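You operate a simulated robot arm through the tools that you are given. There is no shell and no other tool. Be economical: measure what you need, move in short steps, check, and stop when the job is done.

The job below is to be done with a simulated robot arm. You get a single attempt, and the scene is never put back.

## Task
Run the upright motor at 15 on the motor drive, then stop it.
Fine: afterwards bring the display back to 0.
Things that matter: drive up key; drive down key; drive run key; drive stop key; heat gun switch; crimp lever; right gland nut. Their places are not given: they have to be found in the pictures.

Only the result counts: the job must be done as asked and must still hold three seconds after the hand-in. Knocking over, shifting, dropping, spilling or breaking anything else fails it.

## Robot
A 7-joint arm with a two-finger parallel gripper, fixed in place. Base frame: the origin is at the foot of the arm, x ahead of it, y to its left, z up. Lengths are in mm, angles in degrees, forces in N, time in s.
With the tool pointing down near the work surface it reaches from about 360 to 760 mm from the base axis. Its first joint turns from -115.0 to 115.0 degrees. Payload 3.91 kg.
The TCP is the grasp point between the finger pads, 30 mm short of the fingertips. In the tool frame z runs along the fingers and y along their closing line. The gripper opens to 110 mm. The fingers are 20 mm wide and 10 mm thick; the gripper's body (48 by 112 mm) begins 55 mm behind the TCP.
Orientation is that of the tool frame in the base frame, as [roll, pitch, yaw] about the fixed x, y, z axes, in that order (R = Rz(yaw) Ry(pitch) Rx(roll)). With the fingers straight down and closing along the base's y, the tool's x points along the base's -x, its y along +y and its z along -z.

## Interface
- The arm moves only by the tool arm_command. Its argument "steps" is a list of rows, each a list of 7 numbers: the turn, a rotation vector about the tool's x, y, z in degrees, then the shift along the tool's x, y, z in mm, then the finger opening in mm, from 0 to 110. In form: [[ax, ay, az, dx, dy, dz, grip], ...]. A call has 1 to 10 rows; each row shifts and turns the commanded pose from where the row before left it, along the tool's axes as they then stand. Each row takes 0.2 s and may step no farther than 50 mm and 8.6 degrees from the row before; otherwise, or with a gripper value out of range, the whole call is refused. A pose out of reach is approached as far as the arm can. The call stops where the force on the tool passes 40 N (or 10 N more than at its start, if that is more) or the arm is blocked; 0.2 s more then pass. The fingers move at their own pace (about 108 mm/s each) and stop on an object; they squeeze with about 37 N. The grip force told is the motor's: it shows also when the fingers shut on nothing. Time passes only in rows, and 0.2 s behind the last, so rows that do not move let the fingers close. It gives the time, the measured TCP pose, the force on the tool (base axes), the opening and the grip force at its end, in the units of the frame above (readings bear some noise).
- Cameras (640 x 400 px; columns grow to the right, rows downward): "scene" is fixed at [417.3, 501.6, 1606.1]; the picture's right is [-0.98, -0.21, 0.00], its down [-0.13, 0.58, -0.80] and it looks along [0.17, -0.79, -0.59] (base axes); focal length 322 px, centre (320, 200). "wrist" rides on the gripper at [72, 17, -103] in the tool frame; the picture's right is [-0.23, 0.97, 0.00], its down [-0.76, -0.18, -0.62] and it looks along [-0.61, -0.14, 0.78] (tool axes); focal length 222 px, centre (320, 200).
- grab_frame(camera): a new picture of that camera. It takes no simulated time.
- lift_body(by): slides the trunk up (or, below 0, down) by that many mm; the arm rides with it, the base frame stays. It gives what a move gives, with no picture.
- probe_pixels(camera, pixels): for up to 12 pixels [column, row] of the newest picture of that camera ("zoom" is the newest enlarged one), the place [x, y, z] in the base frame of the surface seen there, good to about 2 mm, but the place of the scene camera against the robot may be out by one fixed shift of up to 25 mm in any direction. It takes no simulated time.
- enlarge(camera, box): a new picture of the part [left, top, right, bottom] of that camera's present view, enlarged. It takes no simulated time.
- job_done(): hands the job in; it is judged then, once.

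Keep the steps short. Do not move on a guess: measure, check each grasp and each placing, and mend mistakes. In all there are 80 turns and 46 pictures (those below and enlarged ones count). Leave the gripper open and the arm clear of the work at the hand-in unless told otherwise, and finish with a single line.

The tools are called after "Call:" by a JSON object that holds its "fn" and its "kwargs". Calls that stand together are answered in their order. arm_command: Moves the arm, as the interface text tells. Its arguments: {"type":"object","properties":{"steps":{"type":"array","items":{"type":"array","items":{"type":"number"}}}},"required":["steps"]} The other tools are called the same way: lift_body (by) slides the trunk up or down; grab_frame (camera) takes a picture; probe_pixels (camera, pixels) gives the place of the surface under pixels of a picture; enlarge (camera, box) takes an enlarged picture of a part of a camera's view; job_done () hands the job in.

At the start:

```text
time: 0.0
position: [318.5, -399.6, 1113.8]
tcp_rot: [179.9, 0.0, -179.9]
wrist_force: [1.0, -0.3, 0.3]
gripper_width: 109.9
finger_force: 0.1
trunk travel left (down, up): [-750.0, 240.0]
```

scene: 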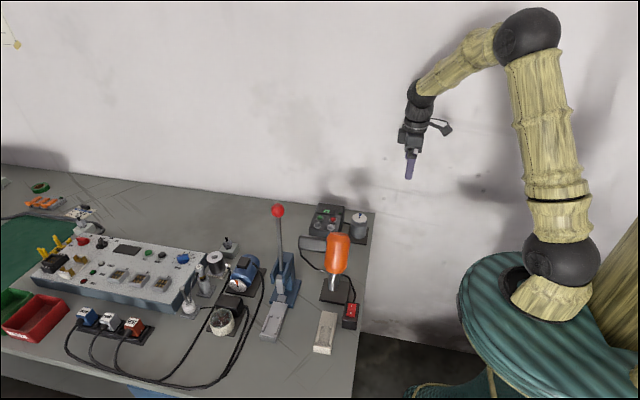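
wrist: 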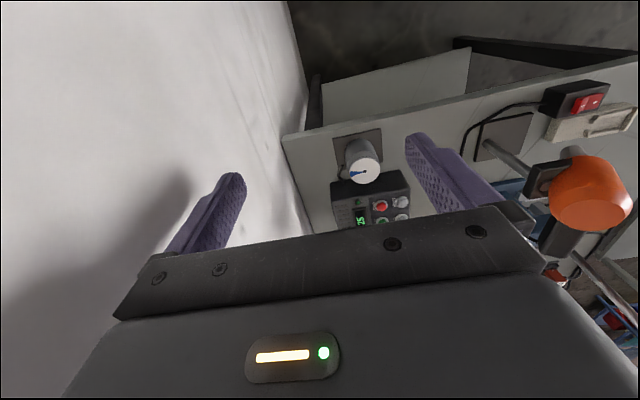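

I see the drive near scene (327,220), with the upright motor beside it. I'll enlarge both views of it.

Call:
{"fn": "enlarge", "kwargs": {"camera": "scene", "box": [290, 190, 390, 260]}}

Call:
{"fn": "enlarge", "kwargs": {"camera": "wrist", "box": [310, 130, 430, 235]}}

```text
5.71 times, centred on (340, 225) of scene
```

zoom: 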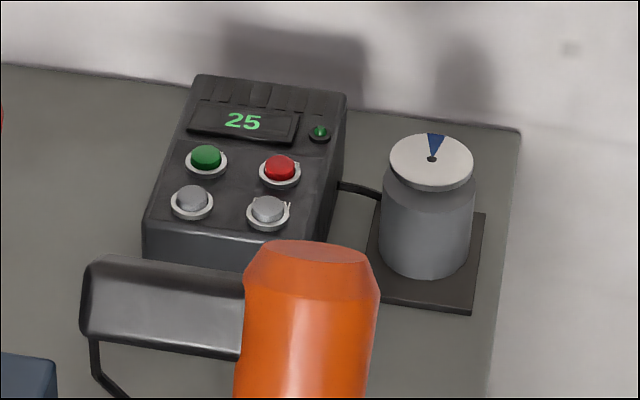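

```text
3.81 times, centred on (370, 182) of wrist
```

zoom: 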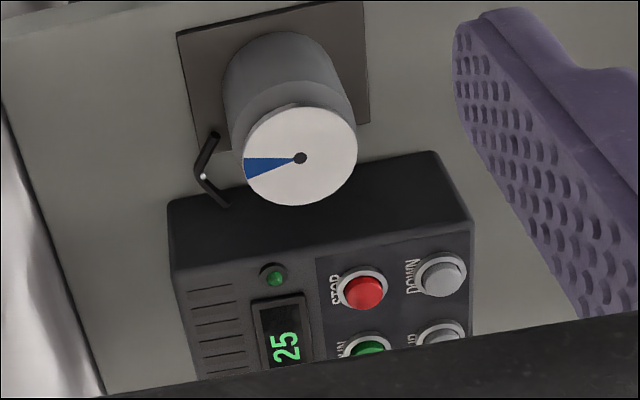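

The display reads 25. Green is RUN, red is STOP, grey by the motor is DOWN and the other grey is UP. Next I probe the keys in the wrist zoom, and in the scene view to get the camera offset.

Call:
{"fn": "probe_pixels", "kwargs": {"camera": "zoom", "pixels": [[366, 292], [445, 276], [370, 345], [442, 334], [300, 157], [340, 262], [430, 160], [180, 215], [465, 300]]}}

Call:
{"fn": "probe_pixels", "kwargs": {"camera": "scene", "pixels": [[326, 217], [339, 219], [323, 225], [337, 227], [360, 218], [338, 236], [338, 250], [312, 242], [278, 210]]}}

```text
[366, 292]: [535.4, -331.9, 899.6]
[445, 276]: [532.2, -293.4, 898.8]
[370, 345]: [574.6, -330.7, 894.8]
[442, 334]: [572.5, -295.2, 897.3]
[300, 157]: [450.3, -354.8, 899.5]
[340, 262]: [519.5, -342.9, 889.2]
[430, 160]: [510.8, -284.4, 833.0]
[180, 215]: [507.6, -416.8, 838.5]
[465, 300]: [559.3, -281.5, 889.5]
```

```text
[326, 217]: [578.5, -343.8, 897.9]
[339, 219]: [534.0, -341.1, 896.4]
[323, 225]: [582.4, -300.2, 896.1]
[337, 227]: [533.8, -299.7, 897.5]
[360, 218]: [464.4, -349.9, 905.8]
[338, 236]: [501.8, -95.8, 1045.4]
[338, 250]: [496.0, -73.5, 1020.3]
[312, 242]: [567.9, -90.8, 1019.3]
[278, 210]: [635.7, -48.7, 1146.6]
```

Next I move to a viewing position (about x 410, y -290) with the fingers closing, staying high.

Call:
{"fn": "arm_command", "kwargs": {"steps": [[0, 0, 0, -23, 28, 0, 60], [0, 0, 0, -23, 28, 0, 0], [0, 0, 0, -23, 28, 0, 0], [0, 0, 0, -22, 26, 0, 0], [0, 0, 0, 0, 0, 0, 0]]}}

Call:
{"fn": "enlarge", "kwargs": {"camera": "wrist", "box": [220, 80, 420, 205]}}

```text
time: 1.2
position: [408.1, -289.7, 1113.2]
tcp_rot: [-179.9, 0.0, -180.0]
wrist_force: [-0.4, -0.5, -0.4]
gripper_width: 0.0
finger_force: 36.7
trunk travel left (down, up): [-750.0, 240.0]
```

```text
3.20 times, centred on (320, 142) of wrist
```

zoom: 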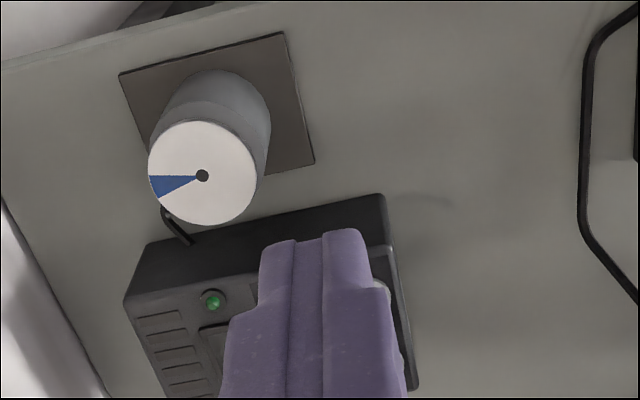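

The fingers hide the keys. Sidestep 75 mm to +y (still above everything at x≈400; heat gun top is 1045 at y≈-95).

Call:
{"fn": "arm_command", "kwargs": {"steps": [[0, 0, 0, 0, 38, 0, 0], [0, 0, 0, 0, 37, 0, 0], [0, 0, 0, 0, 0, 0, 0]]}}

Call:
{"fn": "enlarge", "kwargs": {"camera": "wrist", "box": [170, 90, 330, 190]}}

```text
time: 2.0
position: [410.8, -216.3, 1110.8]
tcp_rot: [180.0, 0.0, -179.9]
wrist_force: [0.3, -0.5, -0.3]
gripper_width: 0.0
finger_force: 37.6
trunk travel left (down, up): [-750.0, 240.0]
```

```text
4.00 times, centred on (250, 140) of wrist
```

zoom: 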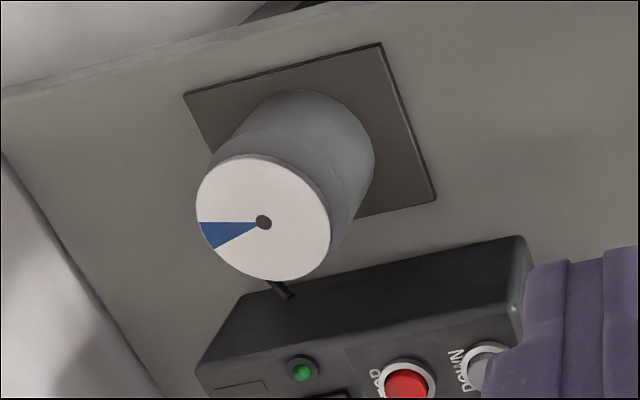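

Call:
{"fn": "enlarge", "kwargs": {"camera": "wrist", "box": [180, 150, 340, 250]}}

```text
4.00 times, centred on (260, 200) of wrist
```

zoom: 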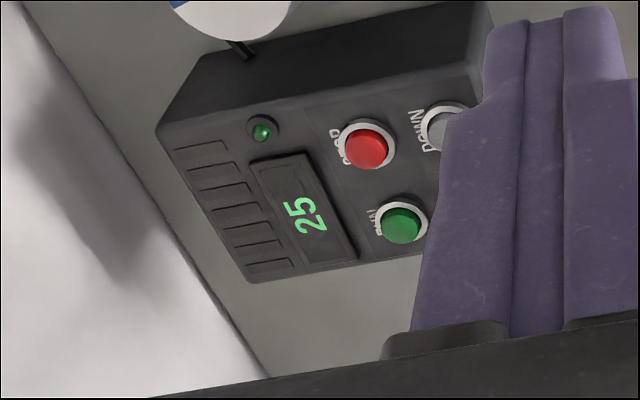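

STOP, RUN and the display are clear from here. I'll probe key tops and the panel.

Call:
{"fn": "probe_pixels", "kwargs": {"camera": "zoom", "pixels": [[366, 150], [352, 145], [381, 155], [400, 225], [386, 225], [415, 228], [438, 132], [325, 120], [290, 170], [330, 270], [395, 265]]}}

Call:
{"fn": "probe_pixels", "kwargs": {"camera": "scene", "pixels": [[326, 217], [339, 219], [323, 225], [337, 226]]}}

```text
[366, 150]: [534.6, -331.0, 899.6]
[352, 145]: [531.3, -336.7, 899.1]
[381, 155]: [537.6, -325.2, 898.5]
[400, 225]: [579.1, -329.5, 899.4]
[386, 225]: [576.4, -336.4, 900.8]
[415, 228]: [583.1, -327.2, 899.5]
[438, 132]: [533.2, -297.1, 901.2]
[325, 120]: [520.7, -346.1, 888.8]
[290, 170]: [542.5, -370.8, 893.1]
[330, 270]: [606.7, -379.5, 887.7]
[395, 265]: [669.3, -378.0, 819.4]
```

```text
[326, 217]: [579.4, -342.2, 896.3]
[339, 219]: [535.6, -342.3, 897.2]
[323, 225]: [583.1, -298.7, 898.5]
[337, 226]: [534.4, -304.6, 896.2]
```

STOP ≈ (535,-331), RUN ≈ (580,-330), tops at z≈900; DOWN ≈ (535,-292). I'll go above DOWN with the tip about 30 mm above it.

Call:
{"fn": "arm_command", "kwargs": {"steps": [[0, 0, 0, -31, -19, 0, 0], [0, 0, 0, -31, -19, 0, 0], [0, 0, 0, -31, -19, 0, 0], [0, 0, 0, -31, -19, 0, 0], [0, 0, 0, 0, 0, 40, 0], [0, 0, 0, 0, 0, 40, 0], [0, 0, 0, 0, 0, 40, 0], [0, 0, 0, 0, 0, 30, 0], [0, 0, 0, 0, 0, 0, 0]]}}

Call:
{"fn": "enlarge", "kwargs": {"camera": "wrist", "box": [220, 80, 420, 205]}}

Call:
{"fn": "enlarge", "kwargs": {"camera": "scene", "box": [290, 190, 390, 260]}}

```text
time: 4.0
position: [534.7, -292.6, 964.1]
tcp_rot: [-180.0, 0.0, -180.0]
wrist_force: [-0.1, 0.1, 0.1]
gripper_width: 0.0
finger_force: 36.9
trunk travel left (down, up): [-750.0, 240.0]
```

```text
3.20 times, centred on (320, 142) of wrist
```

zoom: 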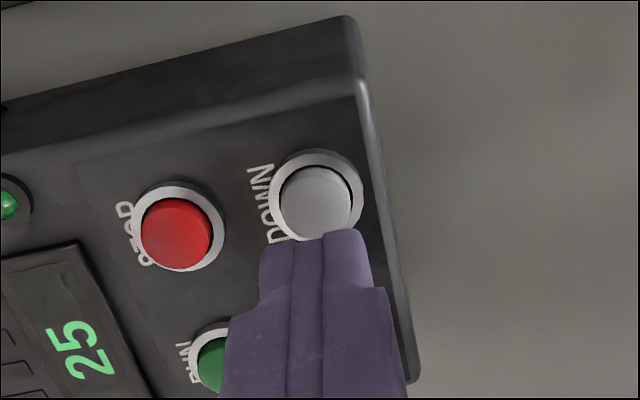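

```text
5.71 times, centred on (340, 225) of scene
```

zoom: 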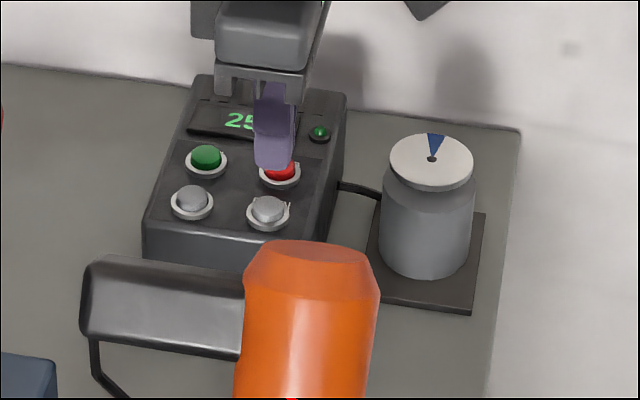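

Lower to about 8 mm above DOWN and re-check the alignment.

Call:
{"fn": "arm_command", "kwargs": {"steps": [[0, 0, 0, 0, 0, 13, 0], [0, 0, 0, 0, 0, 12, 0], [0, 0, 0, 0, 0, 0, 0]]}}

Call:
{"fn": "enlarge", "kwargs": {"camera": "wrist", "box": [220, 80, 420, 205]}}

Call:
{"fn": "probe_pixels", "kwargs": {"camera": "zoom", "pixels": [[315, 215], [285, 215], [345, 215], [318, 245], [315, 185], [170, 250], [315, 230]]}}

```text
time: 4.8
position: [534.7, -291.9, 938.7]
tcp_rot: [-180.0, 0.0, 180.0]
wrist_force: [-0.1, -0.1, 0.1]
gripper_width: 0.0
finger_force: 37.4
trunk travel left (down, up): [-750.0, 240.0]
```

```text
3.20 times, centred on (320, 142) of wrist
```

zoom: 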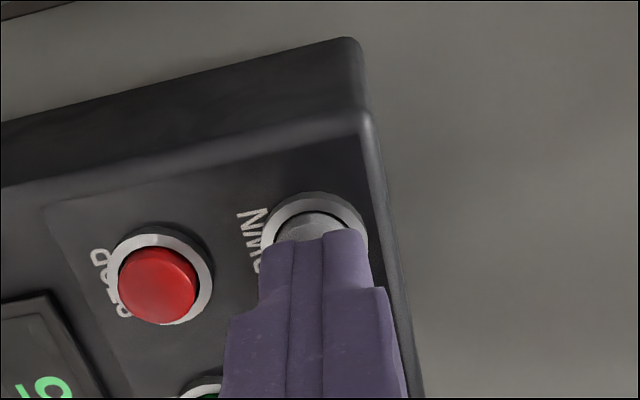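

```text
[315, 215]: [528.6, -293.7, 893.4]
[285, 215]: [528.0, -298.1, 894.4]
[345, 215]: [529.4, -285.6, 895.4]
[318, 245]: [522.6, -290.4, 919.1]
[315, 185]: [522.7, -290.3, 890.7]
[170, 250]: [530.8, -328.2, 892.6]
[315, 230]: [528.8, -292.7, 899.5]
```

The tip is centred on DOWN. Lower 8 mm, then press in small steps.

Call:
{"fn": "arm_command", "kwargs": {"steps": [[0, 0, 0, 0, 0, 7, 0], [0, 0, 0, 0, 0, 2, 0], [0, 0, 0, 0, 0, 1, 0], [0, 0, 0, 0, 0, 1, 0]]}}

Call:
{"fn": "enlarge", "kwargs": {"camera": "wrist", "box": [180, 100, 380, 225]}}

```text
time: 5.8
position: [534.1, -292.6, 927.6]
tcp_rot: [-180.0, 0.1, 180.0]
wrist_force: [0.7, -1.2, 1.8]
gripper_width: 0.2
finger_force: 37.0
trunk travel left (down, up): [-750.0, 240.0]
```

```text
3.20 times, centred on (280, 162) of wrist
```

zoom: 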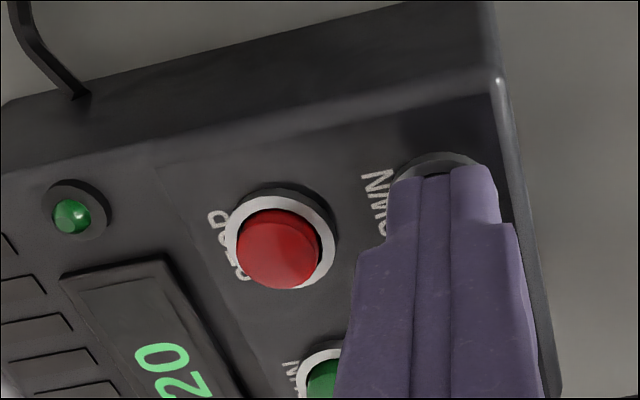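

One press took it to 20, so each press is 5. Release now and check.

Call:
{"fn": "arm_command", "kwargs": {"steps": [[0, 0, 0, 0, 0, -10, 0], [0, 0, 0, 0, 0, 0, 0]]}}

Call:
{"fn": "enlarge", "kwargs": {"camera": "wrist", "box": [180, 100, 380, 225]}}

```text
time: 6.4
position: [534.9, -292.6, 937.9]
tcp_rot: [179.9, -0.2, -179.9]
wrist_force: [0.4, 0.1, 0.3]
gripper_width: 0.0
finger_force: 36.8
trunk travel left (down, up): [-750.0, 240.0]
```

```text
3.20 times, centred on (280, 162) of wrist
```

zoom: 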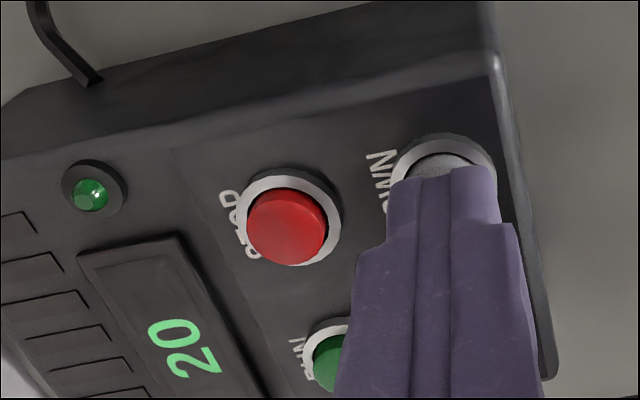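

Still 20 after release. Press DOWN once more the same way and release.

Call:
{"fn": "arm_command", "kwargs": {"steps": [[0, 0, 0, 0, 0, 8, 0], [0, 0, 0, 0, 0, 2, 0], [0, 0, 0, 0, 0, 0.5, 0], [0, 0, 0, 0, 0, -10.5, 0], [0, 0, 0, 0, 0, 0, 0]]}}

Call:
{"fn": "enlarge", "kwargs": {"camera": "wrist", "box": [180, 100, 380, 225]}}

```text
time: 7.6
position: [533.7, -291.4, 938.6]
tcp_rot: [180.0, -0.1, 180.0]
wrist_force: [0.3, 0.0, 0.7]
gripper_width: 0.0
finger_force: 36.8
trunk travel left (down, up): [-750.0, 240.0]
```

```text
3.20 times, centred on (280, 162) of wrist
```

zoom: 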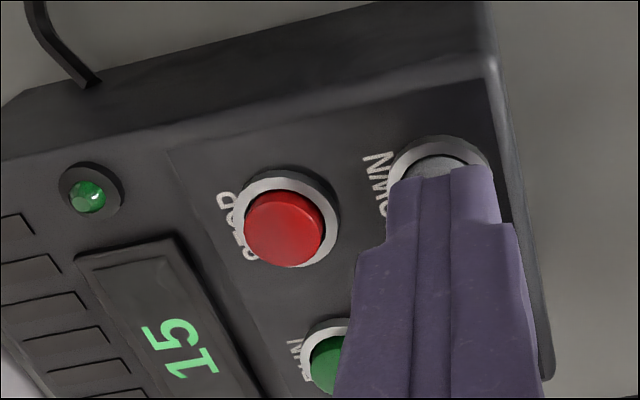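

Display reads 15. Now rise, move over RUN (580,-330), and stop with the tip ~8 mm above it.

Call:
{"fn": "arm_command", "kwargs": {"steps": [[0, 0, 0, 0, 0, -15, 0], [0, 0, 0, -23, -20, 0, 0], [0, 0, 0, -23, -19, 0, 0], [0, 0, 0, 0, 0, 15, 0], [0, 0, 0, 0, 0, 0, 0]]}}

Call:
{"fn": "enlarge", "kwargs": {"camera": "wrist", "box": [220, 100, 420, 225]}}

Call:
{"fn": "probe_pixels", "kwargs": {"camera": "zoom", "pixels": [[315, 160], [290, 160], [345, 160], [315, 150]]}}

```text
time: 8.8
position: [578.3, -330.1, 938.8]
tcp_rot: [-180.0, -0.1, -180.0]
wrist_force: [0.1, 0.0, 0.3]
gripper_width: 0.1
finger_force: 36.9
trunk travel left (down, up): [-750.0, 240.0]
```

```text
3.20 times, centred on (320, 162) of wrist
```

zoom: 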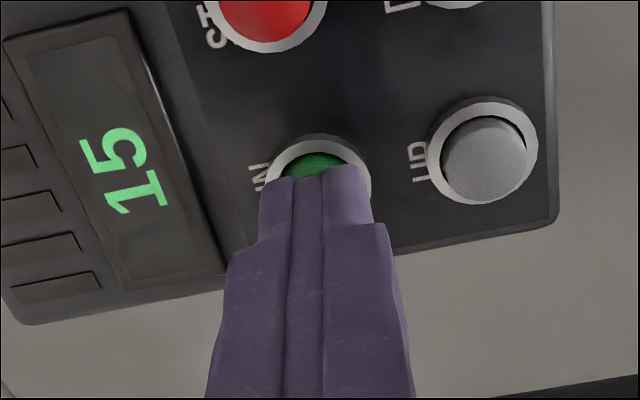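

```text
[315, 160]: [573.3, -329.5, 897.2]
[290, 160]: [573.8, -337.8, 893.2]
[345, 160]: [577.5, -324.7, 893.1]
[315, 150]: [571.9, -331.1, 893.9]
```

Centred on RUN, display 15. Press RUN and release.

Call:
{"fn": "arm_command", "kwargs": {"steps": [[0, 0, 0, 0, 0, 8, 0], [0, 0, 0, 0, 0, 2, 0], [0, 0, 0, 0, 0, 1, 0], [0, 0, 0, 0, 0, -11, 0], [0, 0, 0, 0, 0, 0, 0]]}}

Call:
{"fn": "grab_frame", "kwargs": {"camera": "wrist"}}

Call:
{"fn": "enlarge", "kwargs": {"camera": "scene", "box": [290, 190, 390, 260]}}

```text
time: 10.0
position: [579.1, -331.8, 937.0]
tcp_rot: [-180.0, -0.1, -180.0]
wrist_force: [-0.3, 0.0, 0.2]
gripper_width: 0.1
finger_force: 37.0
trunk travel left (down, up): [-750.0, 240.0]
```

```text
31 pictures are left
```

wrist: 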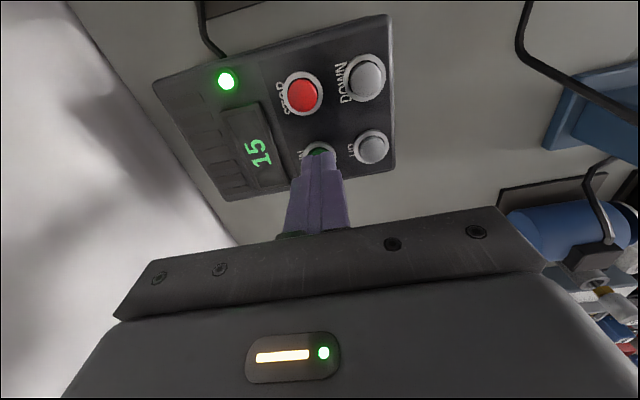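

```text
5.71 times, centred on (340, 225) of scene
```

zoom: 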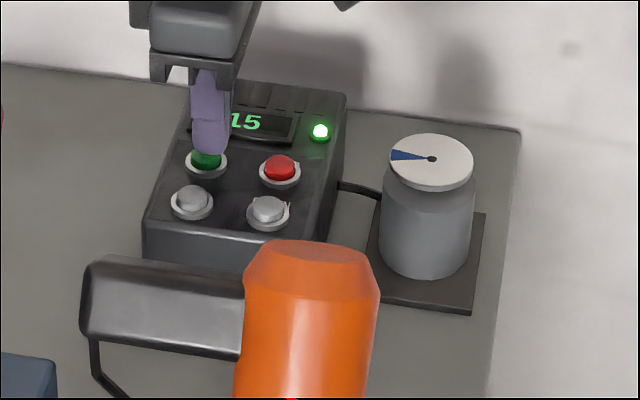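

The run lamp is lit and the disc has turned, so the motor runs at 15. Let it run about a second while moving above STOP (535,-331).

Call:
{"fn": "arm_command", "kwargs": {"steps": [[0, 0, 0, 0, 0, -15, 0], [0, 0, 0, 0, 0, 0, 0], [0, 0, 0, 0, 0, 0, 0], [0, 0, 0, 0, 0, 0, 0], [0, 0, 0, 0, 0, 0, 0], [0, 0, 0, 22, 0, 0, 0], [0, 0, 0, 22, 0, 0, 0], [0, 0, 0, 0, 0, 15, 0], [0, 0, 0, 0, 0, 0, 0]]}}

Call:
{"fn": "enlarge", "kwargs": {"camera": "wrist", "box": [220, 100, 420, 225]}}

Call:
{"fn": "enlarge", "kwargs": {"camera": "scene", "box": [290, 190, 390, 260]}}

```text
time: 12.0
position: [534.3, -330.1, 937.9]
tcp_rot: [-179.9, 0.0, -180.0]
wrist_force: [-0.8, 0.3, 0.3]
gripper_width: 0.1
finger_force: 36.9
trunk travel left (down, up): [-750.0, 240.0]
```

```text
3.20 times, centred on (320, 162) of wrist
```

zoom: 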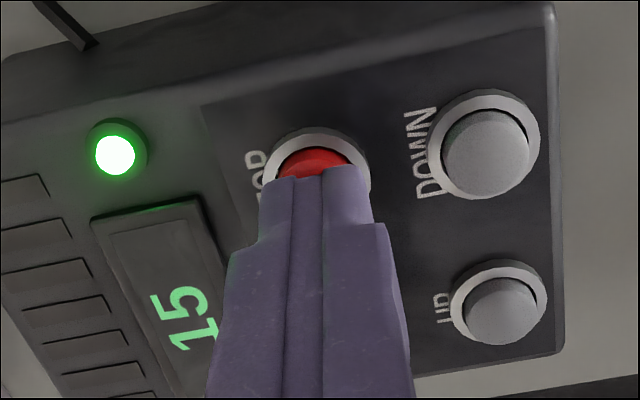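

```text
5.71 times, centred on (340, 225) of scene
```

zoom: 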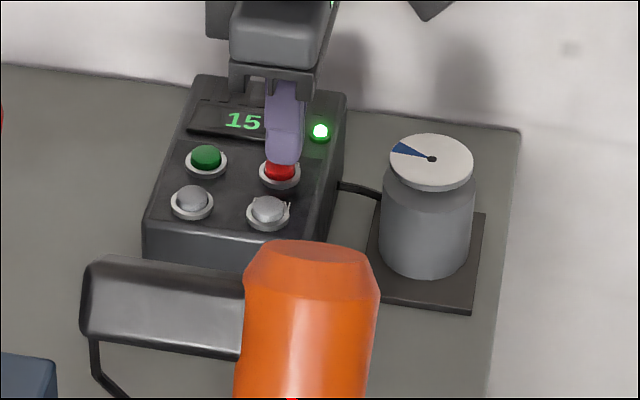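

The motor is running with the disc turning, and the display reads 15. The tip is centred on STOP, so press and release.

Call:
{"fn": "arm_command", "kwargs": {"steps": [[0, 0, 0, 0, 0, 8, 0], [0, 0, 0, 0, 0, 2, 0], [0, 0, 0, 0, 0, 1, 0], [0, 0, 0, 0, 0, -11, 0], [0, 0, 0, 0, 0, 0, 0]]}}

Call:
{"fn": "enlarge", "kwargs": {"camera": "scene", "box": [290, 190, 390, 260]}}

```text
time: 13.2
position: [535.3, -330.7, 936.7]
tcp_rot: [179.9, -0.1, -180.0]
wrist_force: [0.1, -0.2, 0.1]
gripper_width: 0.0
finger_force: 36.9
trunk travel left (down, up): [-750.0, 240.0]
```

```text
5.71 times, centred on (340, 225) of scene
```

zoom: 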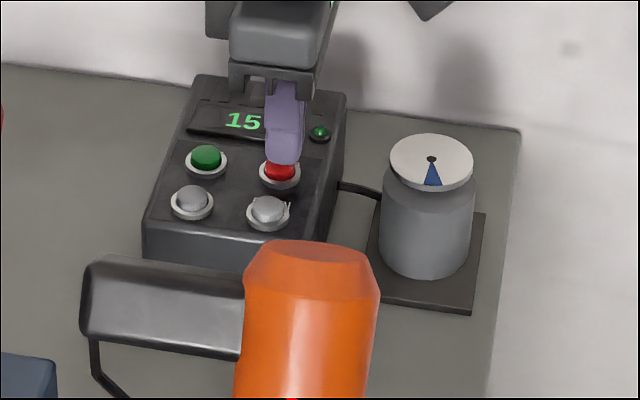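

The lamp is off, so the drive has stopped. Now move back above DOWN (535,-292) and press once.

Call:
{"fn": "arm_command", "kwargs": {"steps": [[0, 0, 0, 0, 0, -15, 0], [0, 0, 0, 0, 20, 0, 0], [0, 0, 0, 0, 18.5, 0, 0], [0, 0, 0, 0, 0, 15, 0], [0, 0, 0, 0, 0, 7, 0], [0, 0, 0, 0, 0, 2, 0], [0, 0, 0, 0, 0, 1, 0], [0, 0, 0, 0, 0, -10, 0], [0, 0, 0, 0, 0, 0, 0]]}}

Call:
{"fn": "enlarge", "kwargs": {"camera": "wrist", "box": [180, 100, 380, 225]}}

```text
time: 15.2
position: [536.2, -292.7, 936.5]
tcp_rot: [-180.0, -0.2, 180.0]
wrist_force: [0.7, 0.5, 0.9]
gripper_width: 0.0
finger_force: 36.8
trunk travel left (down, up): [-750.0, 240.0]
```

```text
3.20 times, centred on (280, 162) of wrist
```

zoom: 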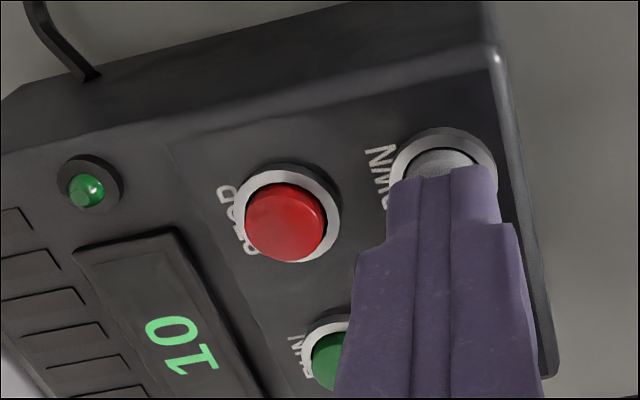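

Display 10. Press once more.

Call:
{"fn": "arm_command", "kwargs": {"steps": [[0, 0, 0, 0, 0, 7, 0], [0, 0, 0, 0, 0, 2, 0], [0, 0, 0, 0, 0, 1, 0], [0, 0, 0, 0, 0, -10, 0], [0, 0, 0, 0, 0, 0, 0]]}}

Call:
{"fn": "enlarge", "kwargs": {"camera": "wrist", "box": [180, 100, 380, 225]}}

```text
time: 16.4
position: [534.6, -292.0, 937.1]
tcp_rot: [-179.9, -0.1, -179.9]
wrist_force: [-0.4, -0.5, -0.1]
gripper_width: 0.0
finger_force: 37.6
trunk travel left (down, up): [-750.0, 240.0]
```

```text
3.20 times, centred on (280, 162) of wrist
```

zoom: 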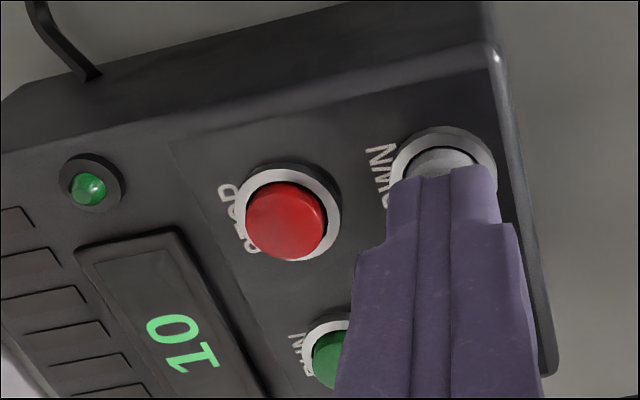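

Still 10, so that press didn't register. Press again, 1 mm deeper.

Call:
{"fn": "arm_command", "kwargs": {"steps": [[0, 0, 0, 0, 0, 8, 0], [0, 0, 0, 0, 0, 2, 0], [0, 0, 0, 0, 0, 1, 0], [0, 0, 0, 0, 0, -11, 0], [0, 0, 0, 0, 0, 0, 0]]}}

Call:
{"fn": "enlarge", "kwargs": {"camera": "wrist", "box": [180, 100, 380, 225]}}

```text
time: 17.6
position: [535.9, -292.5, 938.0]
tcp_rot: [-179.9, 0.0, 180.0]
wrist_force: [1.1, -0.1, -0.2]
gripper_width: 0.0
finger_force: 37.1
trunk travel left (down, up): [-750.0, 240.0]
```

```text
3.20 times, centred on (280, 162) of wrist
```

zoom: 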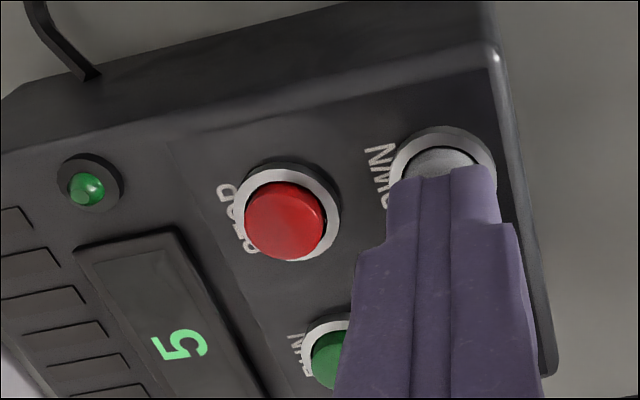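

Display 5. One more identical press.

Call:
{"fn": "arm_command", "kwargs": {"steps": [[0, 0, 0, 0, 0, 8, 0], [0, 0, 0, 0, 0, 2, 0], [0, 0, 0, 0, 0, 1, 0], [0, 0, 0, 0, 0, -11, 0], [0, 0, 0, 0, 0, 0, 0]]}}

Call:
{"fn": "enlarge", "kwargs": {"camera": "wrist", "box": [180, 100, 380, 225]}}

```text
time: 18.8
position: [534.2, -291.3, 938.3]
tcp_rot: [-180.0, 0.0, -179.9]
wrist_force: [0.6, -0.2, -0.2]
gripper_width: 0.1
finger_force: 36.9
trunk travel left (down, up): [-750.0, 240.0]
```

```text
3.20 times, centred on (280, 162) of wrist
```

zoom: 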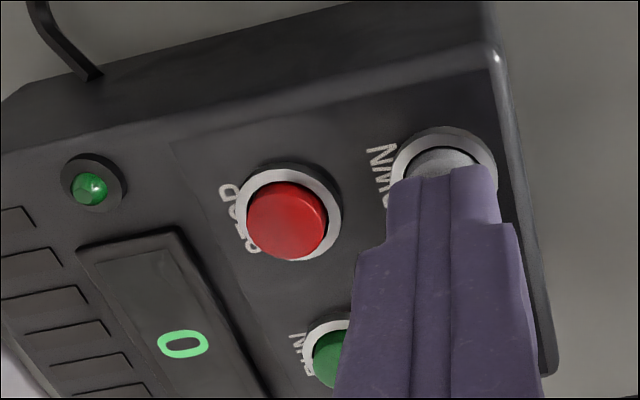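

Display 0 and lamp off. Rise clear, pull back, and open the gripper.

Call:
{"fn": "arm_command", "kwargs": {"steps": [[0, 0, 0, 0, 0, -45, 0], [0, 0, 0, 0, 0, -45, 0], [0, 0, 0, 0, 0, -45, 0], [0, 0, 0, 0, 0, -40, 0], [0, 0, 0, 40, -25, 0, 50], [0, 0, 0, 40, -25, 0, 110], [0, 0, 0, 40, -25, 0, 110], [0, 0, 0, 0, 0, 0, 110], [0, 0, 0, 0, 0, 0, 110]]}}

Call:
{"fn": "grab_frame", "kwargs": {"camera": "scene"}}

Call:
{"fn": "enlarge", "kwargs": {"camera": "scene", "box": [290, 190, 390, 260]}}

```text
time: 20.8
position: [415.7, -366.5, 1112.9]
tcp_rot: [180.0, 0.1, -179.9]
wrist_force: [0.5, 0.0, 0.4]
gripper_width: 109.5
finger_force: 0.1
trunk travel left (down, up): [-750.0, 240.0]
```

```text
22 pictures are left
```

scene: 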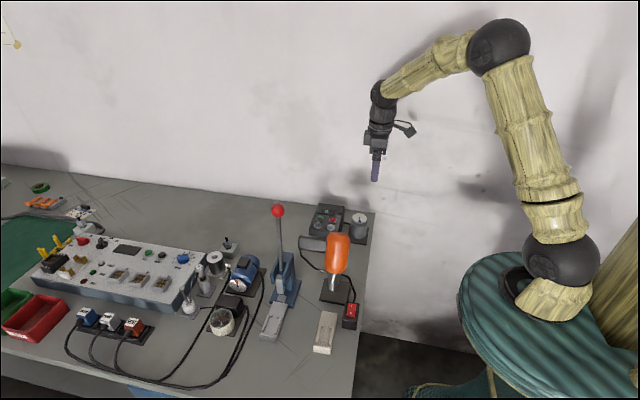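

```text
5.71 times, centred on (340, 225) of scene
```

zoom: 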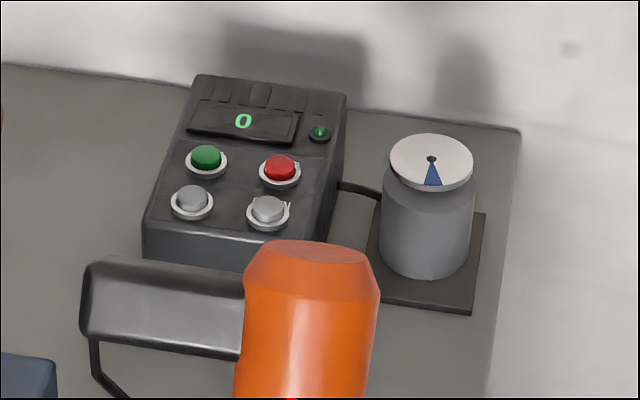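

The display reads 0, the lamp is off, and the disc hasn't moved since the stop. The rest of the scene looks unchanged and the arm is clear with the gripper open, so I'm handing in.

Call:
{"fn": "job_done", "kwargs": {}}

```text
The job is handed in.
```

The upright motor ran at 15 for about three seconds and was then stopped; the drive display is back at 0 and nothing else looks disturbed.
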